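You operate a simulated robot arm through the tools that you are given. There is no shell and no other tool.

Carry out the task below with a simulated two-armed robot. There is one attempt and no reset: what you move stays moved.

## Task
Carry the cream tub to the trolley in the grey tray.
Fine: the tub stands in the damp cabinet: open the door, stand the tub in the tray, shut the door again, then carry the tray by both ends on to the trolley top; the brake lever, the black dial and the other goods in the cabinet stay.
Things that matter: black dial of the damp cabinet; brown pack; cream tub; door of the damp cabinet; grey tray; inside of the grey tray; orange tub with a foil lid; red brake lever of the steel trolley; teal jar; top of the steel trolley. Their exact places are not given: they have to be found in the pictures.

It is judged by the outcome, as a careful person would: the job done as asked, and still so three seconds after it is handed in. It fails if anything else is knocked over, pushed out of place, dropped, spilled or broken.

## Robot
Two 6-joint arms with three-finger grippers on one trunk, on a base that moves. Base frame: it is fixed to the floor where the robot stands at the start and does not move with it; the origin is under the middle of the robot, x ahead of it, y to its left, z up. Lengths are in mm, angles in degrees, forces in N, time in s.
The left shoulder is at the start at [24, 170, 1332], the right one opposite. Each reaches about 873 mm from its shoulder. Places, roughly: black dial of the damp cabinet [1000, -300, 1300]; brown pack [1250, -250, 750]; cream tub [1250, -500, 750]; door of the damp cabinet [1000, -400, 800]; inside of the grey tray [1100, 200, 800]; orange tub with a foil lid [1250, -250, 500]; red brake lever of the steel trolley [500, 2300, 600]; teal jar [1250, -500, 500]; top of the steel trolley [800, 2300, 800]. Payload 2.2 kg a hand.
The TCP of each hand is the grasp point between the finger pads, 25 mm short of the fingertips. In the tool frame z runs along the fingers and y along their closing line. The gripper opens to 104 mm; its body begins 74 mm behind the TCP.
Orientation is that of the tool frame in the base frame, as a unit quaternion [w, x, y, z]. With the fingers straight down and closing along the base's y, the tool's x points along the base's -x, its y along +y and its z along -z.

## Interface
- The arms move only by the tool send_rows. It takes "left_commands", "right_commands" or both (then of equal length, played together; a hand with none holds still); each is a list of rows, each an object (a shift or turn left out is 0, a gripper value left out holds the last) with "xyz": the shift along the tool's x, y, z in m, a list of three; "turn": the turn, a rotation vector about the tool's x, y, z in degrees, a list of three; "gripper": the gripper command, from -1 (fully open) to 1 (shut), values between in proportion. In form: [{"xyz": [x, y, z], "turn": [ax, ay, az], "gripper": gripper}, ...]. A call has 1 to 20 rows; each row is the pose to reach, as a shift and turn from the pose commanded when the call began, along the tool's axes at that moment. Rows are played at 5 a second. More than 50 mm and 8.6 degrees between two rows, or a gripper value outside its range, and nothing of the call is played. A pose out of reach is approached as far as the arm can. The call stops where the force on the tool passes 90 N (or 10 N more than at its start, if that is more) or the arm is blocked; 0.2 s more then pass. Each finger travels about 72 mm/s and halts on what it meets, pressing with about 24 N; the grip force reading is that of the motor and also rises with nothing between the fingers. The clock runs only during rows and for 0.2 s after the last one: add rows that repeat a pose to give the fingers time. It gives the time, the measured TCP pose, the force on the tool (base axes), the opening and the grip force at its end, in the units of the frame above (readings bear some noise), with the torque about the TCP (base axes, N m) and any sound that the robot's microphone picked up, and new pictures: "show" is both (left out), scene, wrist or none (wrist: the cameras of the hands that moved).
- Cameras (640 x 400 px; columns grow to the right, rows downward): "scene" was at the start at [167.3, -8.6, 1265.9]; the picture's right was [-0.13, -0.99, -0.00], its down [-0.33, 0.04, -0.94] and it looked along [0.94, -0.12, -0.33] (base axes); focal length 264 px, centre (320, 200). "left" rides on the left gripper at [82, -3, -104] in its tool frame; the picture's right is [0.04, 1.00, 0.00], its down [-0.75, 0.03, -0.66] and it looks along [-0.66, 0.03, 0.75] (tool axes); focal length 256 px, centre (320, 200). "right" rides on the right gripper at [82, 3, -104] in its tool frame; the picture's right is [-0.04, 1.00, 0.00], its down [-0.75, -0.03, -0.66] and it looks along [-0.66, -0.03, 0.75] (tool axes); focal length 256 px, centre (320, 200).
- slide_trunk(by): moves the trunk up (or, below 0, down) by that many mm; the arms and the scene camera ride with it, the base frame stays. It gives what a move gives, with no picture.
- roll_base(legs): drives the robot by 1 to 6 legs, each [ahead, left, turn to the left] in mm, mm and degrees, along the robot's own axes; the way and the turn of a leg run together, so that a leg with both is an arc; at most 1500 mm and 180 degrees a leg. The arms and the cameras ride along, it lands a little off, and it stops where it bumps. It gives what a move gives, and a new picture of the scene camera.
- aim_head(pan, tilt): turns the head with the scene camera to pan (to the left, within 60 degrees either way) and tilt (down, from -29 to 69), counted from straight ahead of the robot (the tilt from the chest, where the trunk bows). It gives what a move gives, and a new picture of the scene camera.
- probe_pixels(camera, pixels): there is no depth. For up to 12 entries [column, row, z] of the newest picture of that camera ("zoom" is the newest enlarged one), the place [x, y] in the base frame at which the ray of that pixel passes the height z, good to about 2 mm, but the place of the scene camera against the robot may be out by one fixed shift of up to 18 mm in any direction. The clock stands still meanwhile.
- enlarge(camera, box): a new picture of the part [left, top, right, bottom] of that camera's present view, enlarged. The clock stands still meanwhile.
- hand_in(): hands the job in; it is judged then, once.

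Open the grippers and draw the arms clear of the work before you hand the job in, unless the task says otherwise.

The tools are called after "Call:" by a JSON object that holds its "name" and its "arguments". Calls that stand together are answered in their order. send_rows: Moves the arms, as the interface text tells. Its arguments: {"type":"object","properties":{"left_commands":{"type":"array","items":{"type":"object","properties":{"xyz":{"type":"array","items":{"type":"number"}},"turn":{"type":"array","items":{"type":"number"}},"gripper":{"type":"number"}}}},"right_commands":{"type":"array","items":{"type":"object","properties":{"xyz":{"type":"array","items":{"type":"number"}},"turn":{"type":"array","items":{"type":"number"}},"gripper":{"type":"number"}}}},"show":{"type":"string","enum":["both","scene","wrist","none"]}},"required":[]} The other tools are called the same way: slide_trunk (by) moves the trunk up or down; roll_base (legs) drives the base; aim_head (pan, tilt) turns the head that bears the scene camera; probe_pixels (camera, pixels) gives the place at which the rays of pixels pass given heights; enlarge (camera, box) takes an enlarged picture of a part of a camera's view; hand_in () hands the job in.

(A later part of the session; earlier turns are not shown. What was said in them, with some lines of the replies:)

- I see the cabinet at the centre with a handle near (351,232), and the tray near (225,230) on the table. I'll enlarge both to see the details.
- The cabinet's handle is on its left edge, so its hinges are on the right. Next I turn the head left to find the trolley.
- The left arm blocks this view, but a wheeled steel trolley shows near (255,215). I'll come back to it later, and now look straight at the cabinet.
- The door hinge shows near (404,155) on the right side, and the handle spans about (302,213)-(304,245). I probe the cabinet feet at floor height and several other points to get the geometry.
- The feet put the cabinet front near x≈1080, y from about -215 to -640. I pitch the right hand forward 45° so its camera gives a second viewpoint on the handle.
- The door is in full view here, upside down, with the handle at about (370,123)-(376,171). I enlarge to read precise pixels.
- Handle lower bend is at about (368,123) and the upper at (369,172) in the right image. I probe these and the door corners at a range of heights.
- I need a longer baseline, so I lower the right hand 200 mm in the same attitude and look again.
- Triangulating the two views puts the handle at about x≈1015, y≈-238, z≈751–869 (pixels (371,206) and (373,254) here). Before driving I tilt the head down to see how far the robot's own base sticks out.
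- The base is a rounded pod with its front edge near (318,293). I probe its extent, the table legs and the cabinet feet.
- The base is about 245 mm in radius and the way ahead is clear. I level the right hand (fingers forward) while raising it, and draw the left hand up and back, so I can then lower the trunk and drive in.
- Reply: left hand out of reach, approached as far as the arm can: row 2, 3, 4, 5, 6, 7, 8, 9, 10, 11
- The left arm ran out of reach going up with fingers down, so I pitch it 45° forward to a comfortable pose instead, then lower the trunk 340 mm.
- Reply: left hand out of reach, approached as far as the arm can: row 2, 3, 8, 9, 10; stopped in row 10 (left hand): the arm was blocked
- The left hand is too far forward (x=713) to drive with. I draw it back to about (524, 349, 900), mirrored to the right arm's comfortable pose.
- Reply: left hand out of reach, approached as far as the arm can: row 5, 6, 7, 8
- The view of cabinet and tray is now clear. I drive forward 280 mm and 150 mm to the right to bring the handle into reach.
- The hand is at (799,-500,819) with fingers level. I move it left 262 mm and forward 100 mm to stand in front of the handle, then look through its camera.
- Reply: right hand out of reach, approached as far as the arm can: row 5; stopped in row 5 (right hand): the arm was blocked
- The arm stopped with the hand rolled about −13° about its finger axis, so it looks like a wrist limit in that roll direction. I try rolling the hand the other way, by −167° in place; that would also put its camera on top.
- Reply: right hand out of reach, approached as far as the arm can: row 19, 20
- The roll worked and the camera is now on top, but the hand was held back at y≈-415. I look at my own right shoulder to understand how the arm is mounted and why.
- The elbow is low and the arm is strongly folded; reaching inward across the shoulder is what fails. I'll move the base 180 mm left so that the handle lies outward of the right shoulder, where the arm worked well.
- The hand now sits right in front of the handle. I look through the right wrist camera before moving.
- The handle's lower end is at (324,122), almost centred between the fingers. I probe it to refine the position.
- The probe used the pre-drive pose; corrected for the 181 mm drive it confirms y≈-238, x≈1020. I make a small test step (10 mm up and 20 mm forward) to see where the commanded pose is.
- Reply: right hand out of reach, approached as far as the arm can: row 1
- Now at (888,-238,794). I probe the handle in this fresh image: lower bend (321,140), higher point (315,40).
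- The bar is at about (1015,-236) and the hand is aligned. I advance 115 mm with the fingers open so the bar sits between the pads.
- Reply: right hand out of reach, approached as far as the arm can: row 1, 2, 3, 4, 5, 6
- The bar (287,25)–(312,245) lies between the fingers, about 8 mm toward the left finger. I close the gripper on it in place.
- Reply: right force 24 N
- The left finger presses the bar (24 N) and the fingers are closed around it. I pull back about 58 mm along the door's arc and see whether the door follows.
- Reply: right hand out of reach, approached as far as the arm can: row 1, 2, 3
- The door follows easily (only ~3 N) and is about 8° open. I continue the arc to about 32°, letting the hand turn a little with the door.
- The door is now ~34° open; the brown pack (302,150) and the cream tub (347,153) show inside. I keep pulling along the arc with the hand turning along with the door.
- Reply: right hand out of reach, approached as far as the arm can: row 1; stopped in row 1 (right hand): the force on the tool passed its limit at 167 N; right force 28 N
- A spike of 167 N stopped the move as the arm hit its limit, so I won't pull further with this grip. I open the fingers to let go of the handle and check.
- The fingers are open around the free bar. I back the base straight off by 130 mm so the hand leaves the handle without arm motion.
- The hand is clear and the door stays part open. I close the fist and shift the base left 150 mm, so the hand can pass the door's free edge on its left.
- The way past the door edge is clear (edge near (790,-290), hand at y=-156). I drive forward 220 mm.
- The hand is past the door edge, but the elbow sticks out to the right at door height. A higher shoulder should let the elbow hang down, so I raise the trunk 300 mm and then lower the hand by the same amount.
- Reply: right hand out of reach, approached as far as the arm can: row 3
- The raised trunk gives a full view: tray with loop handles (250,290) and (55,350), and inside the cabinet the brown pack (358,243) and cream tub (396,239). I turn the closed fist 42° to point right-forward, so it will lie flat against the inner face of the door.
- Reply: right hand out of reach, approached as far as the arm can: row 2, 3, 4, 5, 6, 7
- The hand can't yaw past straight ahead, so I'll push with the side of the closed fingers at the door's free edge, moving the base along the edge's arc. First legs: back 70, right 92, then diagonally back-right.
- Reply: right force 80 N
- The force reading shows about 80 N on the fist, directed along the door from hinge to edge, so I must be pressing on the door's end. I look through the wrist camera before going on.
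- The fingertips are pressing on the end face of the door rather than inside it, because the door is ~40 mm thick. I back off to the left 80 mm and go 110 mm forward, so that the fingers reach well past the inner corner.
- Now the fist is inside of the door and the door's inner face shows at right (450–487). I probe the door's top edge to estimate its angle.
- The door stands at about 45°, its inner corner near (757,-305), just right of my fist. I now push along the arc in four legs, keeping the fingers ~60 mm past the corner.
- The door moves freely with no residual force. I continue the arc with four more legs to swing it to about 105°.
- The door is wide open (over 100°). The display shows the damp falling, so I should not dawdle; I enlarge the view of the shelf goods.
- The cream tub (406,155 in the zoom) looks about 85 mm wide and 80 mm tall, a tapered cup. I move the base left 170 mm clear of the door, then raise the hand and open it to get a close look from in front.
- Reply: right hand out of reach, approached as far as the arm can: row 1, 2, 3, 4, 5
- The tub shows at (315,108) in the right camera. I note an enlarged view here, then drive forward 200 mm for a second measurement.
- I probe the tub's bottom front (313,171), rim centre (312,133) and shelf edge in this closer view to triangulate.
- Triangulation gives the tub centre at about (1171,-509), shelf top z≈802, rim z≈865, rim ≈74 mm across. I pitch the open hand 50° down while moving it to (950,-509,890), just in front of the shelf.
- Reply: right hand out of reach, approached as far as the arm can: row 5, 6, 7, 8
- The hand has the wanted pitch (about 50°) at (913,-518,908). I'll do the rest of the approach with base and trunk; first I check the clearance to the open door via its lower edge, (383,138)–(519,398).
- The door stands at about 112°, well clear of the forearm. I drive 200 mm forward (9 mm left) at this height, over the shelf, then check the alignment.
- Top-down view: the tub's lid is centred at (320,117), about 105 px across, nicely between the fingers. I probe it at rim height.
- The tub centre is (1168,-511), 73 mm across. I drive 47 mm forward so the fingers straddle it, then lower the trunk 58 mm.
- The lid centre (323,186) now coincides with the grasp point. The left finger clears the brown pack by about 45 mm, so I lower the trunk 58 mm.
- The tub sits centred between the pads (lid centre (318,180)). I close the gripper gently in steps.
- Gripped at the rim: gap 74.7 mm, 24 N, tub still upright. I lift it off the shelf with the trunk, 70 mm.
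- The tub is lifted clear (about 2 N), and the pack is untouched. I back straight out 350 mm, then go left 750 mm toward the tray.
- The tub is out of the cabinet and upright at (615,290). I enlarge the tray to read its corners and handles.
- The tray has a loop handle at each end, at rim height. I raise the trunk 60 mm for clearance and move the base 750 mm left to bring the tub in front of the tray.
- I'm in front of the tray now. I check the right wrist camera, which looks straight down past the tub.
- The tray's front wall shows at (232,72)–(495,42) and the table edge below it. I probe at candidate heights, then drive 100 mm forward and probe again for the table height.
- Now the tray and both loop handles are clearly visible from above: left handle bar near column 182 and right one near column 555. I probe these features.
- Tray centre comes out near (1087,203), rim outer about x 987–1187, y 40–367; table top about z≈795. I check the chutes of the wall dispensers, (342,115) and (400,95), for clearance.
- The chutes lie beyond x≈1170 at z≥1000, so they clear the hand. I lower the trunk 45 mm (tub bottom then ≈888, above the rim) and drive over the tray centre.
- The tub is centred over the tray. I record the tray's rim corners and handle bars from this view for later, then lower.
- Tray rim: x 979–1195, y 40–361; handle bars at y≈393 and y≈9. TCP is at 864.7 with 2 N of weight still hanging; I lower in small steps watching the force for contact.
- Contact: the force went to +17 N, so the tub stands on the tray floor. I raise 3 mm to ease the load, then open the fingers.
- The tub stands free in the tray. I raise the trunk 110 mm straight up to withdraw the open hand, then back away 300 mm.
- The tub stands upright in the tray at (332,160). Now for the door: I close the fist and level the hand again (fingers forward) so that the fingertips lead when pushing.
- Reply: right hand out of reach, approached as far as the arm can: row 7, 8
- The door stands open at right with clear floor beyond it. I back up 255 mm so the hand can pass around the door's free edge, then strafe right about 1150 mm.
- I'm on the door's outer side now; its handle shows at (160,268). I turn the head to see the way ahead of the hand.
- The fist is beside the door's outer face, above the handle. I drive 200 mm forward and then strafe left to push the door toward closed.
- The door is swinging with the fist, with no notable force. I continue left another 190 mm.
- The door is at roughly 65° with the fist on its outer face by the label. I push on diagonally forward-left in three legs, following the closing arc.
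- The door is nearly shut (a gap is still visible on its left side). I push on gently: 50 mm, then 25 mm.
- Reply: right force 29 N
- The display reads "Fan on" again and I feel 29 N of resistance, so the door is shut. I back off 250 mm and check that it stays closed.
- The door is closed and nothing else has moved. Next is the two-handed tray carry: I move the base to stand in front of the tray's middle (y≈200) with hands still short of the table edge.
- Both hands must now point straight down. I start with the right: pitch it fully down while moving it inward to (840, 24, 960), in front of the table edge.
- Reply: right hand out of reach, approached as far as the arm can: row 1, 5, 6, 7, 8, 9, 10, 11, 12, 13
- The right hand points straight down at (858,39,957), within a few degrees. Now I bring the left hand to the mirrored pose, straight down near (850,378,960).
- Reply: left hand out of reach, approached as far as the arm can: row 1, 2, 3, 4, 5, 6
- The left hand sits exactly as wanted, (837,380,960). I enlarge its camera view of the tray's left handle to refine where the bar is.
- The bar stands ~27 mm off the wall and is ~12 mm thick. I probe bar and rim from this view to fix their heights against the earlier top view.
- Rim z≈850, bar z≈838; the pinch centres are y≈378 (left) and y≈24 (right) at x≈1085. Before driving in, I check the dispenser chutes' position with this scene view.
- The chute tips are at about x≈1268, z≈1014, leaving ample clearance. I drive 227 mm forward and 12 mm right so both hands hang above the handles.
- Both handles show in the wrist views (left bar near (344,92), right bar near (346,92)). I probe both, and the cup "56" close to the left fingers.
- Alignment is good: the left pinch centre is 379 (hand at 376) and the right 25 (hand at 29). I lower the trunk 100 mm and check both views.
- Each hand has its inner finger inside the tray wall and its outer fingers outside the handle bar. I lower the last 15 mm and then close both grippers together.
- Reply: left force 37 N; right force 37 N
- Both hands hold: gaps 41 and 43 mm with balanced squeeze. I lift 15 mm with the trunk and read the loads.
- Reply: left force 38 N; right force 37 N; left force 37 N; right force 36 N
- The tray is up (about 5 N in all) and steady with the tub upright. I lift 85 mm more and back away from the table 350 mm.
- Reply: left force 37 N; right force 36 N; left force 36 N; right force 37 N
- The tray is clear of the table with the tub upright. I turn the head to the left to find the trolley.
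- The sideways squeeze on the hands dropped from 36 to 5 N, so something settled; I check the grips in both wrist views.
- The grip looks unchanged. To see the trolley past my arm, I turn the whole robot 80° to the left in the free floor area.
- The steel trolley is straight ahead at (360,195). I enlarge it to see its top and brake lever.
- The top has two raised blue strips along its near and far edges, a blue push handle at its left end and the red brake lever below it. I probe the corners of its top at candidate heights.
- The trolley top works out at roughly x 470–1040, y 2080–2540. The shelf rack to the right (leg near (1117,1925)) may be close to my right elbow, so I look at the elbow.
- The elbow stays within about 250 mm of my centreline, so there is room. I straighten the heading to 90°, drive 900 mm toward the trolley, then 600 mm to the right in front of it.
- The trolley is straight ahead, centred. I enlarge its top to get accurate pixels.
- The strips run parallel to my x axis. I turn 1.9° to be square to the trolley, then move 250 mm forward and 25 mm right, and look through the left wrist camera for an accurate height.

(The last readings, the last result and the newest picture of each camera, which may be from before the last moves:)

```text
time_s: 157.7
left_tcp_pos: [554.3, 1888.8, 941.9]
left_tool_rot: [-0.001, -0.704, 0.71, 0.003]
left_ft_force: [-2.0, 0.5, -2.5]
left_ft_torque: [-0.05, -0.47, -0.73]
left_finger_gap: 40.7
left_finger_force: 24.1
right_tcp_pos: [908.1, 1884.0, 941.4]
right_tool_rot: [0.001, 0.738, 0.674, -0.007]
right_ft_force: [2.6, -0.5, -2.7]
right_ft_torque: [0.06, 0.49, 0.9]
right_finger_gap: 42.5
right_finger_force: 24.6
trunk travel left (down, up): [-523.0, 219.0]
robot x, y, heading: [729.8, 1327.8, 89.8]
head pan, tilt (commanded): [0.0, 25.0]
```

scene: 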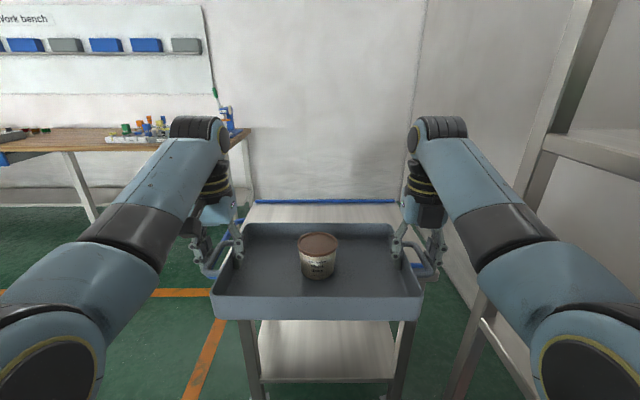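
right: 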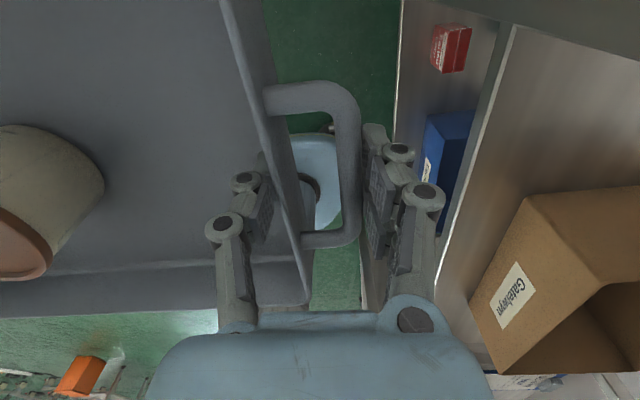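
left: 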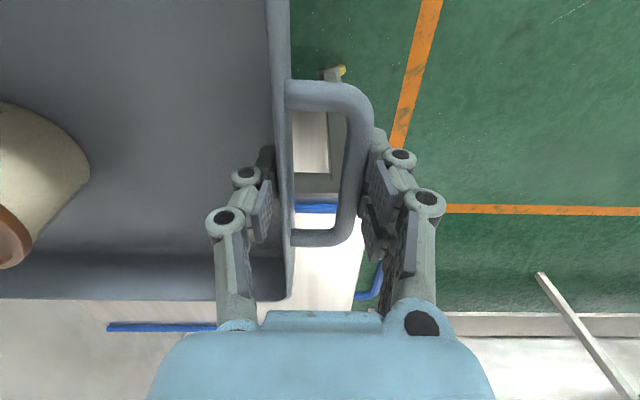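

The left wrist view shows the near strip at (316,209) and the far strip at (160,328). I probe them, then move 120 mm forward for a second reading of the height.

Call:
{"name": "probe_pixels", "arguments": {"camera": "left", "pixels": [[316, 204, 800], [316, 204, 780], [316, 213, 800], [316, 213, 780], [160, 323, 800], [160, 323, 780], [160, 332, 800], [160, 332, 780], [108, 328, 800], [360, 250, 800], [360, 250, 780]]}}

Call:
{"name": "enlarge", "arguments": {"camera": "left", "box": [280, 160, 400, 310]}}

Call:
{"name": "roll_base", "arguments": {"legs": [[120, 0, 0]]}}

Call:
{"name": "send_rows", "arguments": {"left_commands": [{"gripper": 1}], "right_commands": [{"gripper": 1}], "show": "wrist"}}

```text
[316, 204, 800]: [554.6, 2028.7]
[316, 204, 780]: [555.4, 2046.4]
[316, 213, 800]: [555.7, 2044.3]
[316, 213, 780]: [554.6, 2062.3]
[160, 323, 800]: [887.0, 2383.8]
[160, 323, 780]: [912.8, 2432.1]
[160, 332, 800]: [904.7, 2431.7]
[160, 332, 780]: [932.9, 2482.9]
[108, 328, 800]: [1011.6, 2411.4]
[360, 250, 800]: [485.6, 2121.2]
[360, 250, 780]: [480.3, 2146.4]
```

```text
2.67 times, centred on (340, 235) of left
```

zoom: 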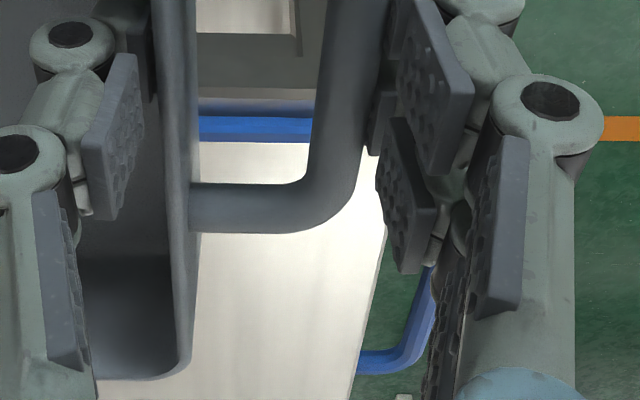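

```text
time_s: 158.9
left_tcp_pos: [556.0, 2012.6, 940.3]
left_tool_rot: [-0.002, -0.704, 0.71, 0.003]
left_ft_force: [-2.2, 1.6, -2.3]
left_ft_torque: [-0.02, -0.45, -0.61]
left_finger_gap: 40.9
left_finger_force: 23.9
right_tcp_pos: [909.3, 2007.7, 940.5]
right_tool_rot: [0.001, 0.739, 0.674, -0.007]
right_ft_force: [2.9, 0.0, -3.3]
right_ft_torque: [-0.08, 0.43, 0.88]
right_finger_gap: 42.8
right_finger_force: 23.7
trunk travel left (down, up): [-523.0, 219.0]
robot x, y, heading: [733.4, 1449.2, 89.5]
head pan, tilt (commanded): [0.0, 25.0]
```

scene: 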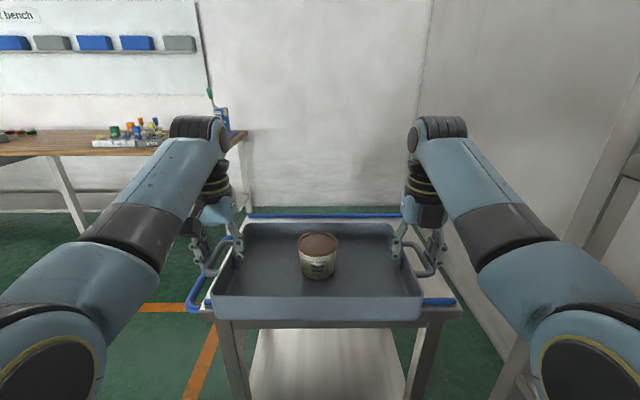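

```text
time_s: 159.3
left_tcp_pos: [555.2, 2009.9, 939.9]
left_tool_rot: [-0.001, -0.704, 0.71, 0.004]
left_ft_force: [-2.5, 0.5, -2.8]
left_ft_torque: [-0.05, -0.43, -0.69]
left_finger_gap: 40.7
left_finger_force: 24.0
right_tcp_pos: [909.8, 2005.4, 941.3]
right_tool_rot: [0.0, 0.739, 0.674, -0.008]
right_ft_force: [2.2, 0.0, -2.0]
right_ft_torque: [0.03, 0.43, 0.92]
right_finger_gap: 42.8
right_finger_force: 23.6
trunk travel left (down, up): [-523.0, 219.0]
robot x, y, heading: [732.2, 1443.6, 89.6]
head pan, tilt (commanded): [0.0, 25.0]
```

right: 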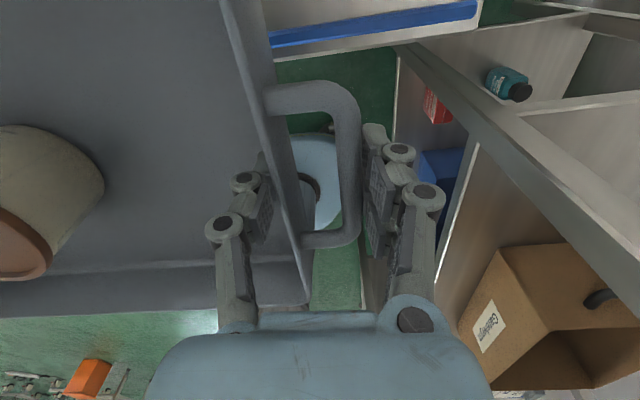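
left: 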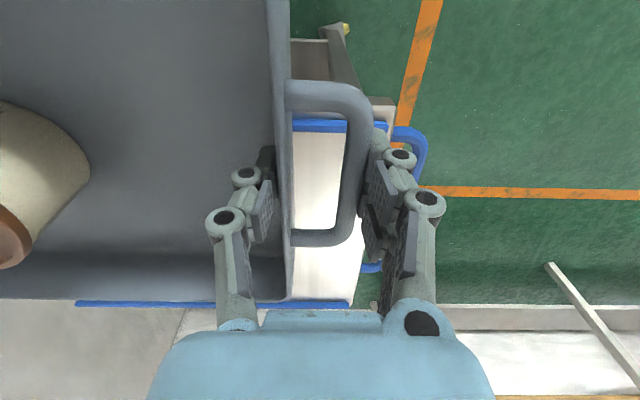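

I enlarge the strip regions in this second view and probe them for triangulation.

Call:
{"name": "enlarge", "arguments": {"camera": "left", "box": [280, 80, 440, 180]}}

Call:
{"name": "probe_pixels", "arguments": {"camera": "left", "pixels": [[316, 120, 800], [316, 120, 780], [316, 131, 800], [316, 131, 780], [160, 300, 800], [160, 300, 780], [160, 308, 800], [160, 308, 780], [76, 303, 800], [345, 303, 800], [395, 101, 800], [395, 101, 780]]}}

```text
4.00 times, centred on (360, 130) of left
```

zoom: 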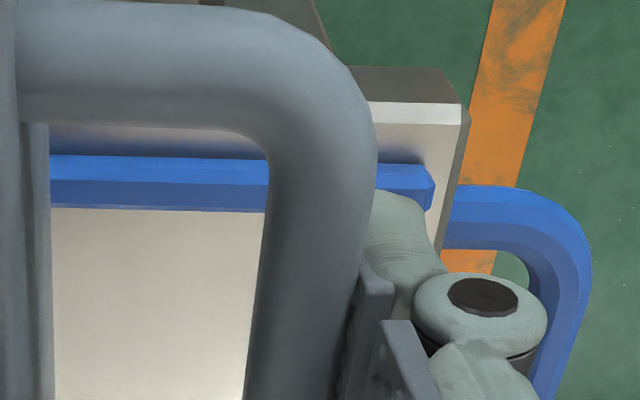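

```text
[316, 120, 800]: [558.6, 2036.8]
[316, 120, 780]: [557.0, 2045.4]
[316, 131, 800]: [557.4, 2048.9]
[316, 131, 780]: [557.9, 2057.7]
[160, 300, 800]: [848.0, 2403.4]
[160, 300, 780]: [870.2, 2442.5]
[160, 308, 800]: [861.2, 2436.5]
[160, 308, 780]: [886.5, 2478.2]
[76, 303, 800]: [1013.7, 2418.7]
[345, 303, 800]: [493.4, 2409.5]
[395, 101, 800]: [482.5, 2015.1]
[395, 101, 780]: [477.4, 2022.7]
```

The trolley surface comes out at z≈782, with the strips at y≈2044–2055 and y≈2433+. The tray (216 deep) should be centred at y≈2244, so I drive 237 mm forward and 12 mm right at this height.

Call:
{"name": "roll_base", "arguments": {"legs": [[237, -12, 0]]}}

Call:
{"name": "send_rows", "arguments": {"left_commands": [{"gripper": 1}], "right_commands": [{"gripper": 1}], "show": "both"}}

```text
time_s: 161.1
left_tcp_pos: [565.7, 2250.5, 939.8]
left_tool_rot: [-0.002, -0.706, 0.708, 0.003]
left_ft_force: [-2.4, 1.4, -3.3]
left_ft_torque: [0.02, -0.51, -0.6]
left_finger_gap: 40.9
left_finger_force: 24.3
right_tcp_pos: [920.0, 2247.9, 941.2]
right_tool_rot: [0.0, 0.737, 0.676, -0.008]
right_ft_force: [2.2, -0.1, -1.8]
right_ft_torque: [-0.08, 0.45, 0.86]
right_finger_gap: 42.7
right_finger_force: 24.2
trunk travel left (down, up): [-523.0, 219.0]
robot x, y, heading: [750.4, 1685.0, 89.9]
head pan, tilt (commanded): [0.0, 25.0]
```

scene: 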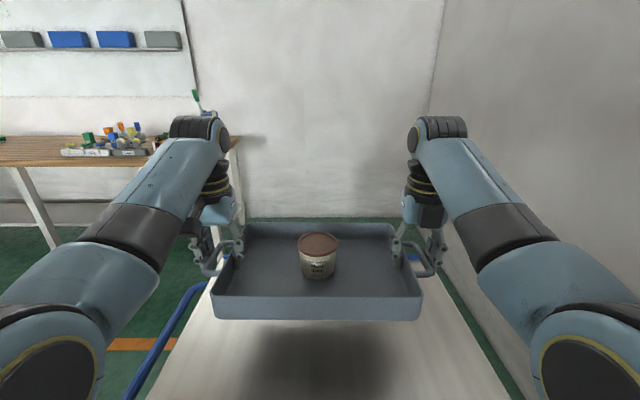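

```text
time_s: 161.5
left_tcp_pos: [566.2, 2250.0, 941.4]
left_tool_rot: [-0.001, -0.705, 0.709, 0.004]
left_ft_force: [-1.8, 1.1, -1.7]
left_ft_torque: [-0.08, -0.46, -0.69]
left_finger_gap: 41.0
left_finger_force: 24.1
right_tcp_pos: [920.1, 2245.5, 940.8]
right_tool_rot: [0.0, 0.737, 0.676, -0.008]
right_ft_force: [2.2, -0.6, -2.2]
right_ft_torque: [0.06, 0.46, 0.91]
right_finger_gap: 42.8
right_finger_force: 23.2
trunk travel left (down, up): [-523.0, 219.0]
robot x, y, heading: [746.0, 1686.4, 89.9]
head pan, tilt (commanded): [0.0, 25.0]
```

scene: 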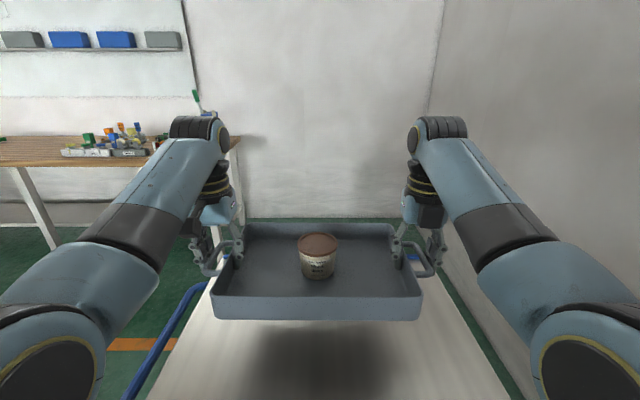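
right: 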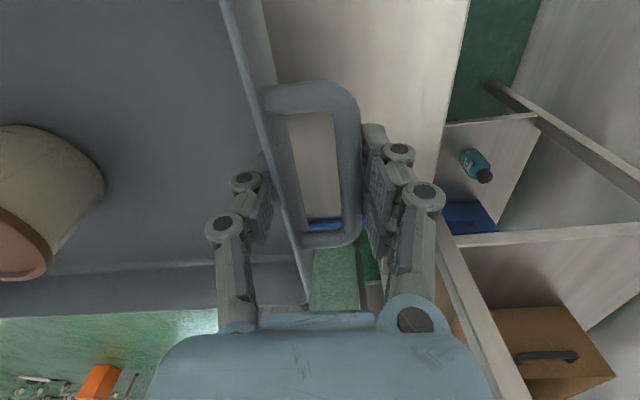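
left: 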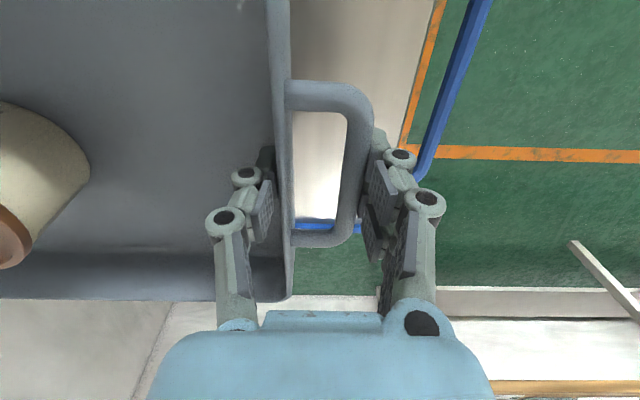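

The tray hangs over the trolley top. I probe the far strip (left view (316,224)) and near strip (right view (322,225)) to confirm that the tray will land between them.

Call:
{"name": "probe_pixels", "arguments": {"camera": "left", "pixels": [[312, 220, 784], [312, 231, 784], [355, 228, 784], [400, 140, 784], [430, 60, 784]]}}

Call:
{"name": "probe_pixels", "arguments": {"camera": "right", "pixels": [[322, 219, 784], [322, 230, 784], [445, 120, 784], [440, 180, 784]]}}

```text
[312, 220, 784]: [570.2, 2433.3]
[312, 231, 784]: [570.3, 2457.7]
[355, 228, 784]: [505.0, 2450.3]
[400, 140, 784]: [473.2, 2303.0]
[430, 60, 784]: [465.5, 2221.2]
```

```text
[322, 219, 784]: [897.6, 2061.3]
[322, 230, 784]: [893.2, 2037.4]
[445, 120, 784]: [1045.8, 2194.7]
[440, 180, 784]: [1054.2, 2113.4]
```

The tray (y 2140–2356, x 545–941) is well inside the strips (2061–2433) and edges (475–1048). I lower the trunk 100 mm, then go on in small steps watching the forces.

Call:
{"name": "slide_trunk", "arguments": {"by": -100}}

Call:
{"name": "slide_trunk", "arguments": {"by": -8}}

```text
time_s: 162.8
left_tcp_pos: [566.3, 2250.3, 841.8]
left_tool_rot: [-0.001, -0.706, 0.708, 0.004]
left_ft_force: [-2.0, 1.1, -1.7]
left_ft_torque: [0.04, -0.5, -0.55]
left_finger_gap: 40.9
left_finger_force: 23.5
right_tcp_pos: [920.1, 2245.7, 843.0]
right_tool_rot: [0.0, 0.738, 0.675, -0.007]
right_ft_force: [2.0, -0.9, -2.2]
right_ft_torque: [-0.02, 0.46, 0.93]
right_finger_gap: 42.6
right_finger_force: 24.0
trunk travel left (down, up): [-423.0, 319.0]
robot x, y, heading: [748.1, 1685.8, 90.1]
head pan, tilt (commanded): [0.0, 25.0]
```

```text
time_s: 163.4
left_tcp_pos: [567.0, 2249.6, 835.0]
left_tool_rot: [-0.001, -0.706, 0.708, 0.003]
left_ft_force: [-2.5, -0.2, -2.5]
left_ft_torque: [0.04, -0.52, -0.62]
left_finger_gap: 41.0
left_finger_force: 23.9
right_tcp_pos: [920.3, 2247.9, 833.0]
right_tool_rot: [-0.001, 0.738, 0.675, -0.007]
right_ft_force: [2.2, -0.7, -2.6]
right_ft_torque: [-0.01, 0.44, 0.93]
right_finger_gap: 42.6
right_finger_force: 24.3
trunk travel left (down, up): [-415.0, 327.0]
robot x, y, heading: [745.8, 1688.1, 89.8]
head pan, tilt (commanded): [0.0, 25.0]
```

Still hanging freely (−2.5 N on each hand) at TCP ≈834. I lower in 4 mm steps.

Call:
{"name": "slide_trunk", "arguments": {"by": -4}}

Call:
{"name": "slide_trunk", "arguments": {"by": -4}}

```text
time_s: 163.9
left_tcp_pos: [566.2, 2250.4, 831.0]
left_tool_rot: [-0.002, -0.705, 0.709, 0.005]
left_ft_force: [-2.2, 0.6, -2.0]
left_ft_torque: [0.05, -0.54, -0.63]
left_finger_gap: 40.9
left_finger_force: 23.7
right_tcp_pos: [919.2, 2247.2, 828.5]
right_tool_rot: [0.001, 0.738, 0.675, -0.008]
right_ft_force: [2.7, -1.1, -2.0]
right_ft_torque: [-0.04, 0.43, 0.89]
right_finger_gap: 42.9
right_finger_force: 23.9
trunk travel left (down, up): [-411.0, 331.0]
robot x, y, heading: [746.5, 1690.2, 89.9]
head pan, tilt (commanded): [0.0, 25.0]
```

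```text
time_s: 164.5
left_tcp_pos: [566.5, 2250.5, 824.4]
left_tool_rot: [-0.002, -0.706, 0.708, 0.004]
left_ft_force: [-3.8, 0.4, -1.1]
left_ft_torque: [0.0, -0.45, -0.63]
left_finger_gap: 40.9
left_finger_force: 24.3
right_tcp_pos: [919.5, 2246.6, 825.7]
right_tool_rot: [0.001, 0.738, 0.675, -0.007]
right_ft_force: [3.2, -1.7, -2.1]
right_ft_torque: [0.0, 0.45, 0.93]
right_finger_gap: 43.0
right_finger_force: 23.7
trunk travel left (down, up): [-407.0, 335.0]
robot x, y, heading: [747.4, 1687.6, 89.8]
head pan, tilt (commanded): [0.0, 25.0]
```

No contact yet at TCP ≈825. I continue with 3 mm steps.

Call:
{"name": "slide_trunk", "arguments": {"by": -3}}

Call:
{"name": "slide_trunk", "arguments": {"by": -3}}

```text
time_s: 165.0
left_tcp_pos: [565.6, 2248.7, 822.3]
left_tool_rot: [-0.002, -0.706, 0.708, 0.004]
left_ft_force: [-3.2, 0.8, -1.0]
left_ft_torque: [0.06, -0.39, -0.68]
left_finger_gap: 40.9
left_finger_force: 24.4
right_tcp_pos: [919.3, 2246.9, 821.5]
right_tool_rot: [0.001, 0.737, 0.675, -0.007]
right_ft_force: [3.6, 0.3, -2.3]
right_ft_torque: [0.17, 0.47, 0.86]
right_finger_gap: 43.1
right_finger_force: 23.9
trunk travel left (down, up): [-404.0, 338.0]
robot x, y, heading: [748.4, 1688.9, 89.6]
head pan, tilt (commanded): [0.0, 25.0]
```

```text
time_s: 165.5
left_tcp_pos: [566.1, 2250.1, 822.4]
left_tool_rot: [0.0, -0.706, 0.709, 0.006]
left_ft_force: [-4.0, 2.4, 11.3]
left_ft_torque: [0.07, -0.63, -0.64]
left_finger_gap: 41.4
left_finger_force: 23.9
right_tcp_pos: [918.3, 2246.5, 821.9]
right_tool_rot: [-0.001, 0.738, 0.675, -0.006]
right_ft_force: [4.2, 2.6, 9.6]
right_ft_torque: [0.07, 0.63, 0.87]
right_finger_gap: 42.8
right_finger_force: 24.0
trunk travel left (down, up): [-401.0, 341.0]
robot x, y, heading: [746.4, 1687.8, 89.9]
head pan, tilt (commanded): [0.0, 25.0]
```

Contact: +11 N and +10 N, so the tray rests on the trolley top. I ease up 2 mm and open both grippers together, slowly.

Call:
{"name": "slide_trunk", "arguments": {"by": 2}}

Call:
{"name": "send_rows", "arguments": {"left_commands": [{"gripper": 0.5}, {"gripper": 0.2}, {"gripper": 0}, {"gripper": -0.3}, {"gripper": -0.6}, {"gripper": -1}, {"gripper": -1}, {"gripper": -1}], "right_commands": [{"gripper": 0.5}, {"gripper": 0.2}, {"gripper": 0}, {"gripper": -0.3}, {"gripper": -0.6}, {"gripper": -1}, {"gripper": -1}, {"gripper": -1}], "show": "both"}}

```text
time_s: 166.0
left_tcp_pos: [565.6, 2249.1, 822.5]
left_tool_rot: [0.0, -0.706, 0.708, 0.004]
left_ft_force: [-4.7, 2.5, 3.4]
left_ft_torque: [0.72, -0.55, -0.44]
left_finger_gap: 41.5
left_finger_force: 24.1
right_tcp_pos: [920.3, 2246.5, 821.4]
right_tool_rot: [0.001, 0.738, 0.675, -0.007]
right_ft_force: [4.1, 0.5, 4.5]
right_ft_torque: [0.73, 0.58, 0.74]
right_finger_gap: 43.0
right_finger_force: 23.7
trunk travel left (down, up): [-403.0, 339.0]
robot x, y, heading: [747.9, 1688.9, 90.1]
head pan, tilt (commanded): [0.0, 25.0]
```

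```text
time_s: 167.8
left_tcp_pos: [565.9, 2249.7, 821.8]
left_tool_rot: [-0.001, -0.706, 0.708, 0.004]
left_ft_force: [-0.3, 0.3, -0.4]
left_ft_torque: [0.0, -0.02, 0.03]
left_finger_gap: 104.3
left_finger_force: 0.0
right_tcp_pos: [920.0, 2246.1, 821.9]
right_tool_rot: [0.001, 0.738, 0.675, -0.008]
right_ft_force: [0.3, -0.5, -0.5]
right_ft_torque: [-0.01, 0.03, -0.02]
right_finger_gap: 104.1
right_finger_force: 0.0
trunk travel left (down, up): [-403.0, 339.0]
robot x, y, heading: [746.0, 1685.6, 90.0]
head pan, tilt (commanded): [0.0, 25.0]
```

scene: 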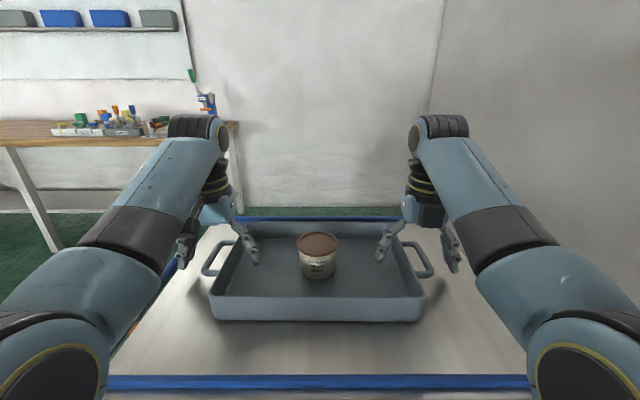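
right: 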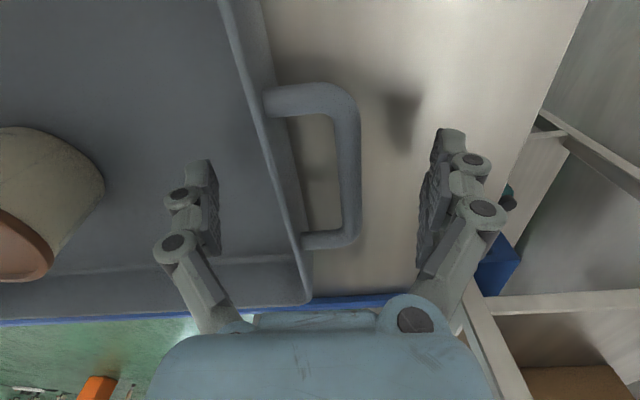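
left: 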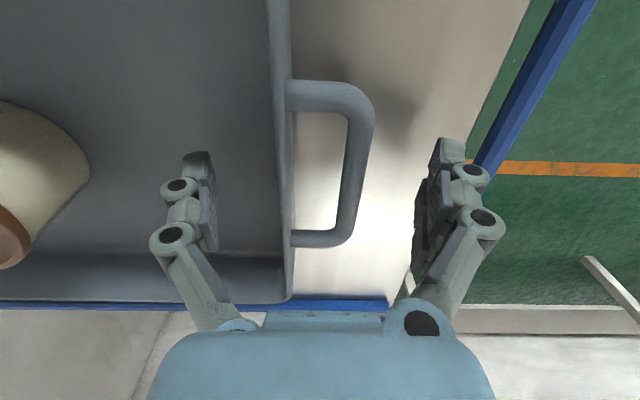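

The tray rests on the trolley between the strips, the tub upright, both hands free. I raise the trunk 150 mm straight up and then back away 450 mm.

Call:
{"name": "slide_trunk", "arguments": {"by": 150}}

Call:
{"name": "roll_base", "arguments": {"legs": [[-450, 0, 0]]}}

```text
time_s: 169.6
left_tcp_pos: [566.4, 2249.9, 971.0]
left_tool_rot: [-0.001, -0.706, 0.709, 0.004]
left_ft_force: [-0.1, -0.1, -1.1]
left_ft_torque: [0.01, 0.01, 0.0]
left_finger_gap: 103.9
left_finger_force: 0.1
right_tcp_pos: [919.0, 2245.9, 971.8]
right_tool_rot: [0.001, 0.738, 0.675, -0.008]
right_ft_force: [-0.3, 0.3, -0.2]
right_ft_torque: [-0.03, 0.02, -0.03]
right_finger_gap: 104.0
right_finger_force: 0.1
trunk travel left (down, up): [-553.0, 189.0]
robot x, y, heading: [749.4, 1685.1, 89.8]
head pan, tilt (commanded): [0.0, 25.0]
```

```text
time_s: 172.3
left_tcp_pos: [563.9, 1803.6, 971.4]
left_tool_rot: [0.001, 0.708, -0.707, -0.004]
left_ft_force: [0.1, -0.3, 0.2]
left_ft_torque: [0.02, -0.02, 0.02]
left_finger_gap: 103.9
left_finger_force: 0.1
right_tcp_pos: [918.3, 1801.6, 970.7]
right_tool_rot: [0.001, 0.737, 0.676, -0.006]
right_ft_force: [0.6, 0.7, -0.4]
right_ft_torque: [0.03, -0.01, 0.01]
right_finger_gap: 104.0
right_finger_force: 0.1
trunk travel left (down, up): [-553.0, 189.0]
robot x, y, heading: [748.4, 1241.3, 90.1]
head pan, tilt (commanded): [0.0, 25.0]
```

scene: 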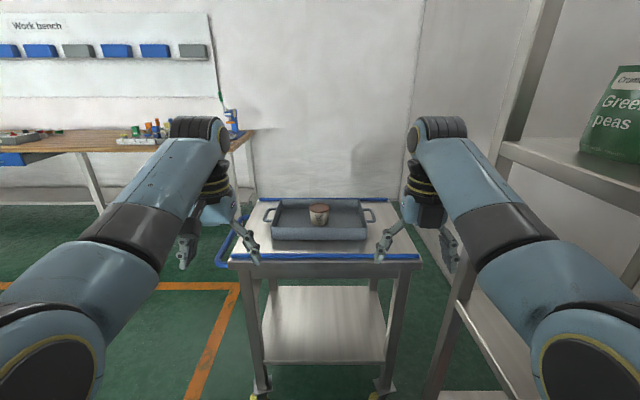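

The tray sits on the trolley with the tub upright. I enlarge to verify it, and look back at the cabinet to check the door and goods.

Call:
{"name": "enlarge", "arguments": {"camera": "scene", "box": [210, 180, 440, 310]}}

Call:
{"name": "roll_base", "arguments": {"legs": [[-150, 350, 0]]}}

```text
2.78 times, centred on (325, 245) of scene
```

zoom: 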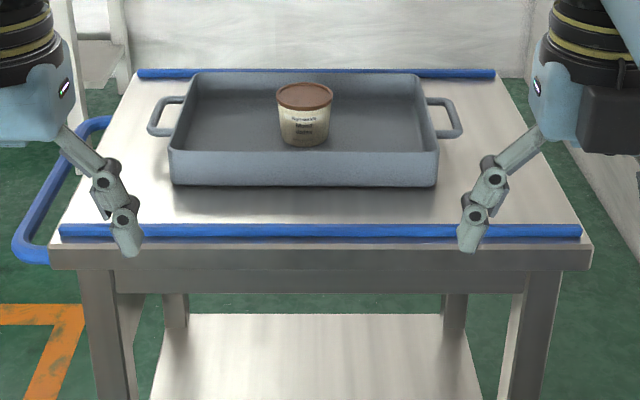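

```text
time_s: 174.7
left_tcp_pos: [216.0, 1652.8, 971.4]
left_tool_rot: [0.0, -0.707, 0.707, 0.004]
left_ft_force: [0.2, -0.5, -0.2]
left_ft_torque: [0.01, -0.01, 0.03]
left_finger_gap: 103.8
left_finger_force: 0.1
right_tcp_pos: [568.8, 1649.0, 973.0]
right_tool_rot: [0.001, 0.737, 0.676, -0.007]
right_ft_force: [-0.7, -0.2, 0.4]
right_ft_torque: [0.02, -0.03, 0.0]
right_finger_gap: 104.1
right_finger_force: 0.1
trunk travel left (down, up): [-553.0, 189.0]
robot x, y, heading: [396.7, 1088.0, 90.1]
head pan, tilt (commanded): [0.0, 25.0]
```

scene: 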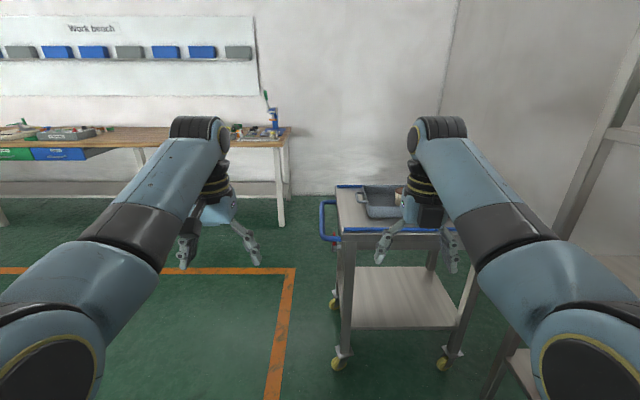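

The tray is squarely between the strips. I check the red brake lever, then turn back toward the cabinet to confirm the door stayed shut.

Call:
{"name": "enlarge", "arguments": {"camera": "scene", "box": [300, 170, 420, 270]}}

Call:
{"name": "roll_base", "arguments": {"legs": [[-300, 0, 0], [0, 0, -110]]}}

Call:
{"name": "aim_head", "arguments": {"pan": -25, "tilt": 15}}

```text
4.00 times, centred on (360, 220) of scene
```

zoom: 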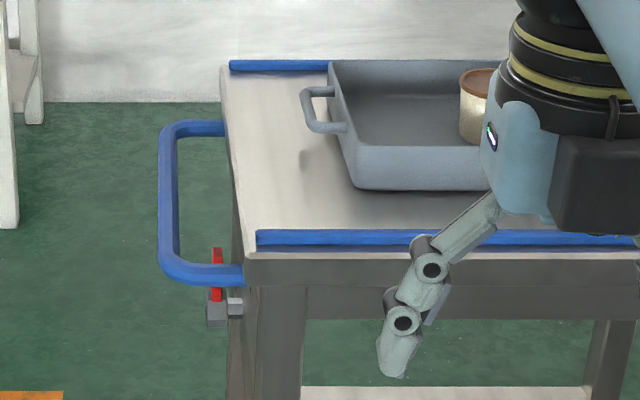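

```text
time_s: 181.4
left_tcp_pos: [987.9, 758.9, 971.1]
left_tool_rot: [0.002, 0.179, 0.984, 0.004]
left_ft_force: [0.9, 0.0, -0.1]
left_ft_torque: [0.0, 0.03, 0.03]
left_finger_gap: 104.3
left_finger_force: 0.2
right_tcp_pos: [861.6, 428.8, 971.2]
right_tool_rot: [-0.006, 0.975, -0.222, -0.004]
right_ft_force: [0.2, 0.2, -0.3]
right_ft_torque: [-0.04, 0.03, 0.01]
right_finger_gap: 104.0
right_finger_force: 0.0
trunk travel left (down, up): [-553.0, 189.0]
robot x, y, heading: [397.6, 786.1, -20.5]
head pan, tilt (commanded): [0.0, 25.0]
```

scene: 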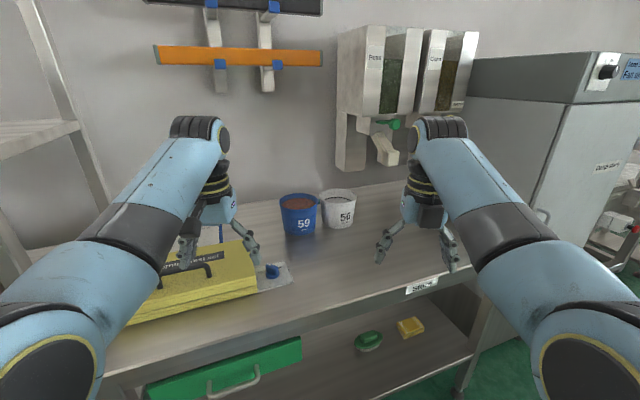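

```text
time_s: 182.3
left_tcp_pos: [987.3, 757.8, 972.4]
left_tool_rot: [0.003, 0.179, 0.984, 0.003]
left_ft_force: [-0.4, 0.2, 0.5]
left_ft_torque: [0.02, -0.01, 0.03]
left_finger_gap: 104.1
left_finger_force: 0.0
right_tcp_pos: [861.0, 428.4, 971.9]
right_tool_rot: [-0.006, 0.975, -0.221, -0.004]
right_ft_force: [0.3, 0.0, 0.3]
right_ft_torque: [0.03, 0.0, 0.04]
right_finger_gap: 104.0
right_finger_force: 0.0
trunk travel left (down, up): [-553.0, 189.0]
robot x, y, heading: [396.8, 786.8, -20.5]
head pan, tilt (commanded): [-25.0, 15.0]
```

scene: 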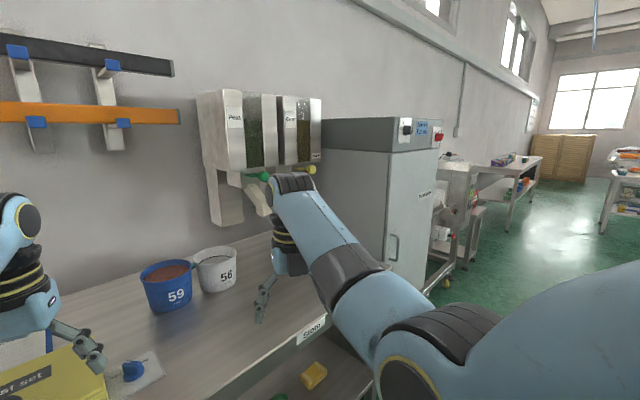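

The door is still shut and the brake lever stands upright as before. My hands hang above the table here, so I back away 350 mm to clear everything before handing in.

Call:
{"name": "roll_base", "arguments": {"legs": [[-350, 0, 0]]}}

Call:
{"name": "enlarge", "arguments": {"camera": "scene", "box": [220, 80, 460, 260]}}

```text
time_s: 184.5
left_tcp_pos: [654.9, 881.9, 971.9]
left_tool_rot: [0.003, 0.18, 0.984, 0.002]
left_ft_force: [0.1, 1.1, -0.3]
left_ft_torque: [-0.01, -0.03, 0.01]
left_finger_gap: 103.9
left_finger_force: 0.2
right_tcp_pos: [529.3, 552.3, 972.2]
right_tool_rot: [-0.006, 0.975, -0.221, -0.004]
right_ft_force: [-0.1, 0.5, -0.2]
right_ft_torque: [0.02, -0.04, -0.03]
right_finger_gap: 104.1
right_finger_force: 0.1
trunk travel left (down, up): [-553.0, 189.0]
robot x, y, heading: [66.1, 911.7, -20.5]
head pan, tilt (commanded): [-25.0, 15.0]
```

scene: 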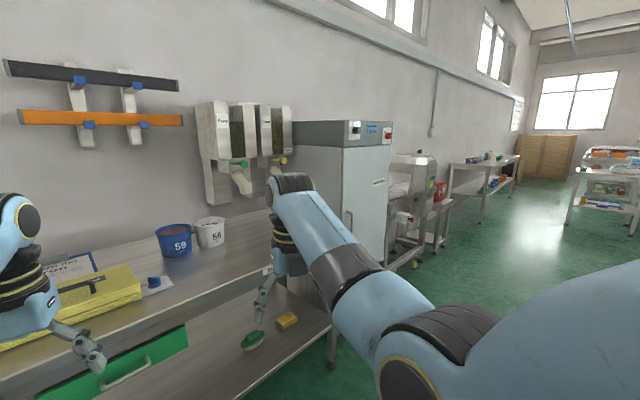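

```text
2.22 times, centred on (340, 170) of scene
```

zoom: 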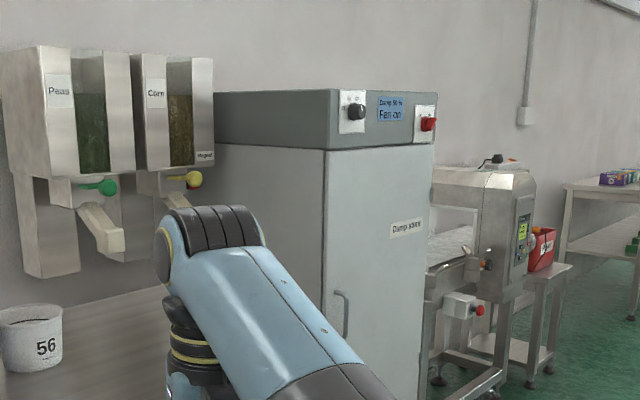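

The cabinet is shut and shows "Damp 50 %, Fan on" as at the start. The tray with the tub is on the trolley, both grippers are open, and the arms are clear of everything, so I hand the job in.

Call:
{"name": "hand_in", "arguments": {}}

```text
The job is handed in.
```

The cream tub is standing upright in the grey tray, and the tray is on top of the trolley, between its two blue strips. I handed the job in with both grippers open and the arms clear.

- **Cabinet:** the door is shut, and the display reads "Damp 50 %, Fan on" as it did at the start. While the door was open the reading fell to about 30 %.
- **Other goods:** the brown pack, orange tub and teal jar showed no sign of having moved in the last pictures before I shut the door. I did not touch the black dial or the brake lever.
- **Door forces:** when I pulled the door open by its handle, a force of 167 N stopped the arm, so I let go and pushed the door the rest of the way. One of those pushes pressed on the door's end with about 80 N. I saw no damage, and the door closed normally afterwards.
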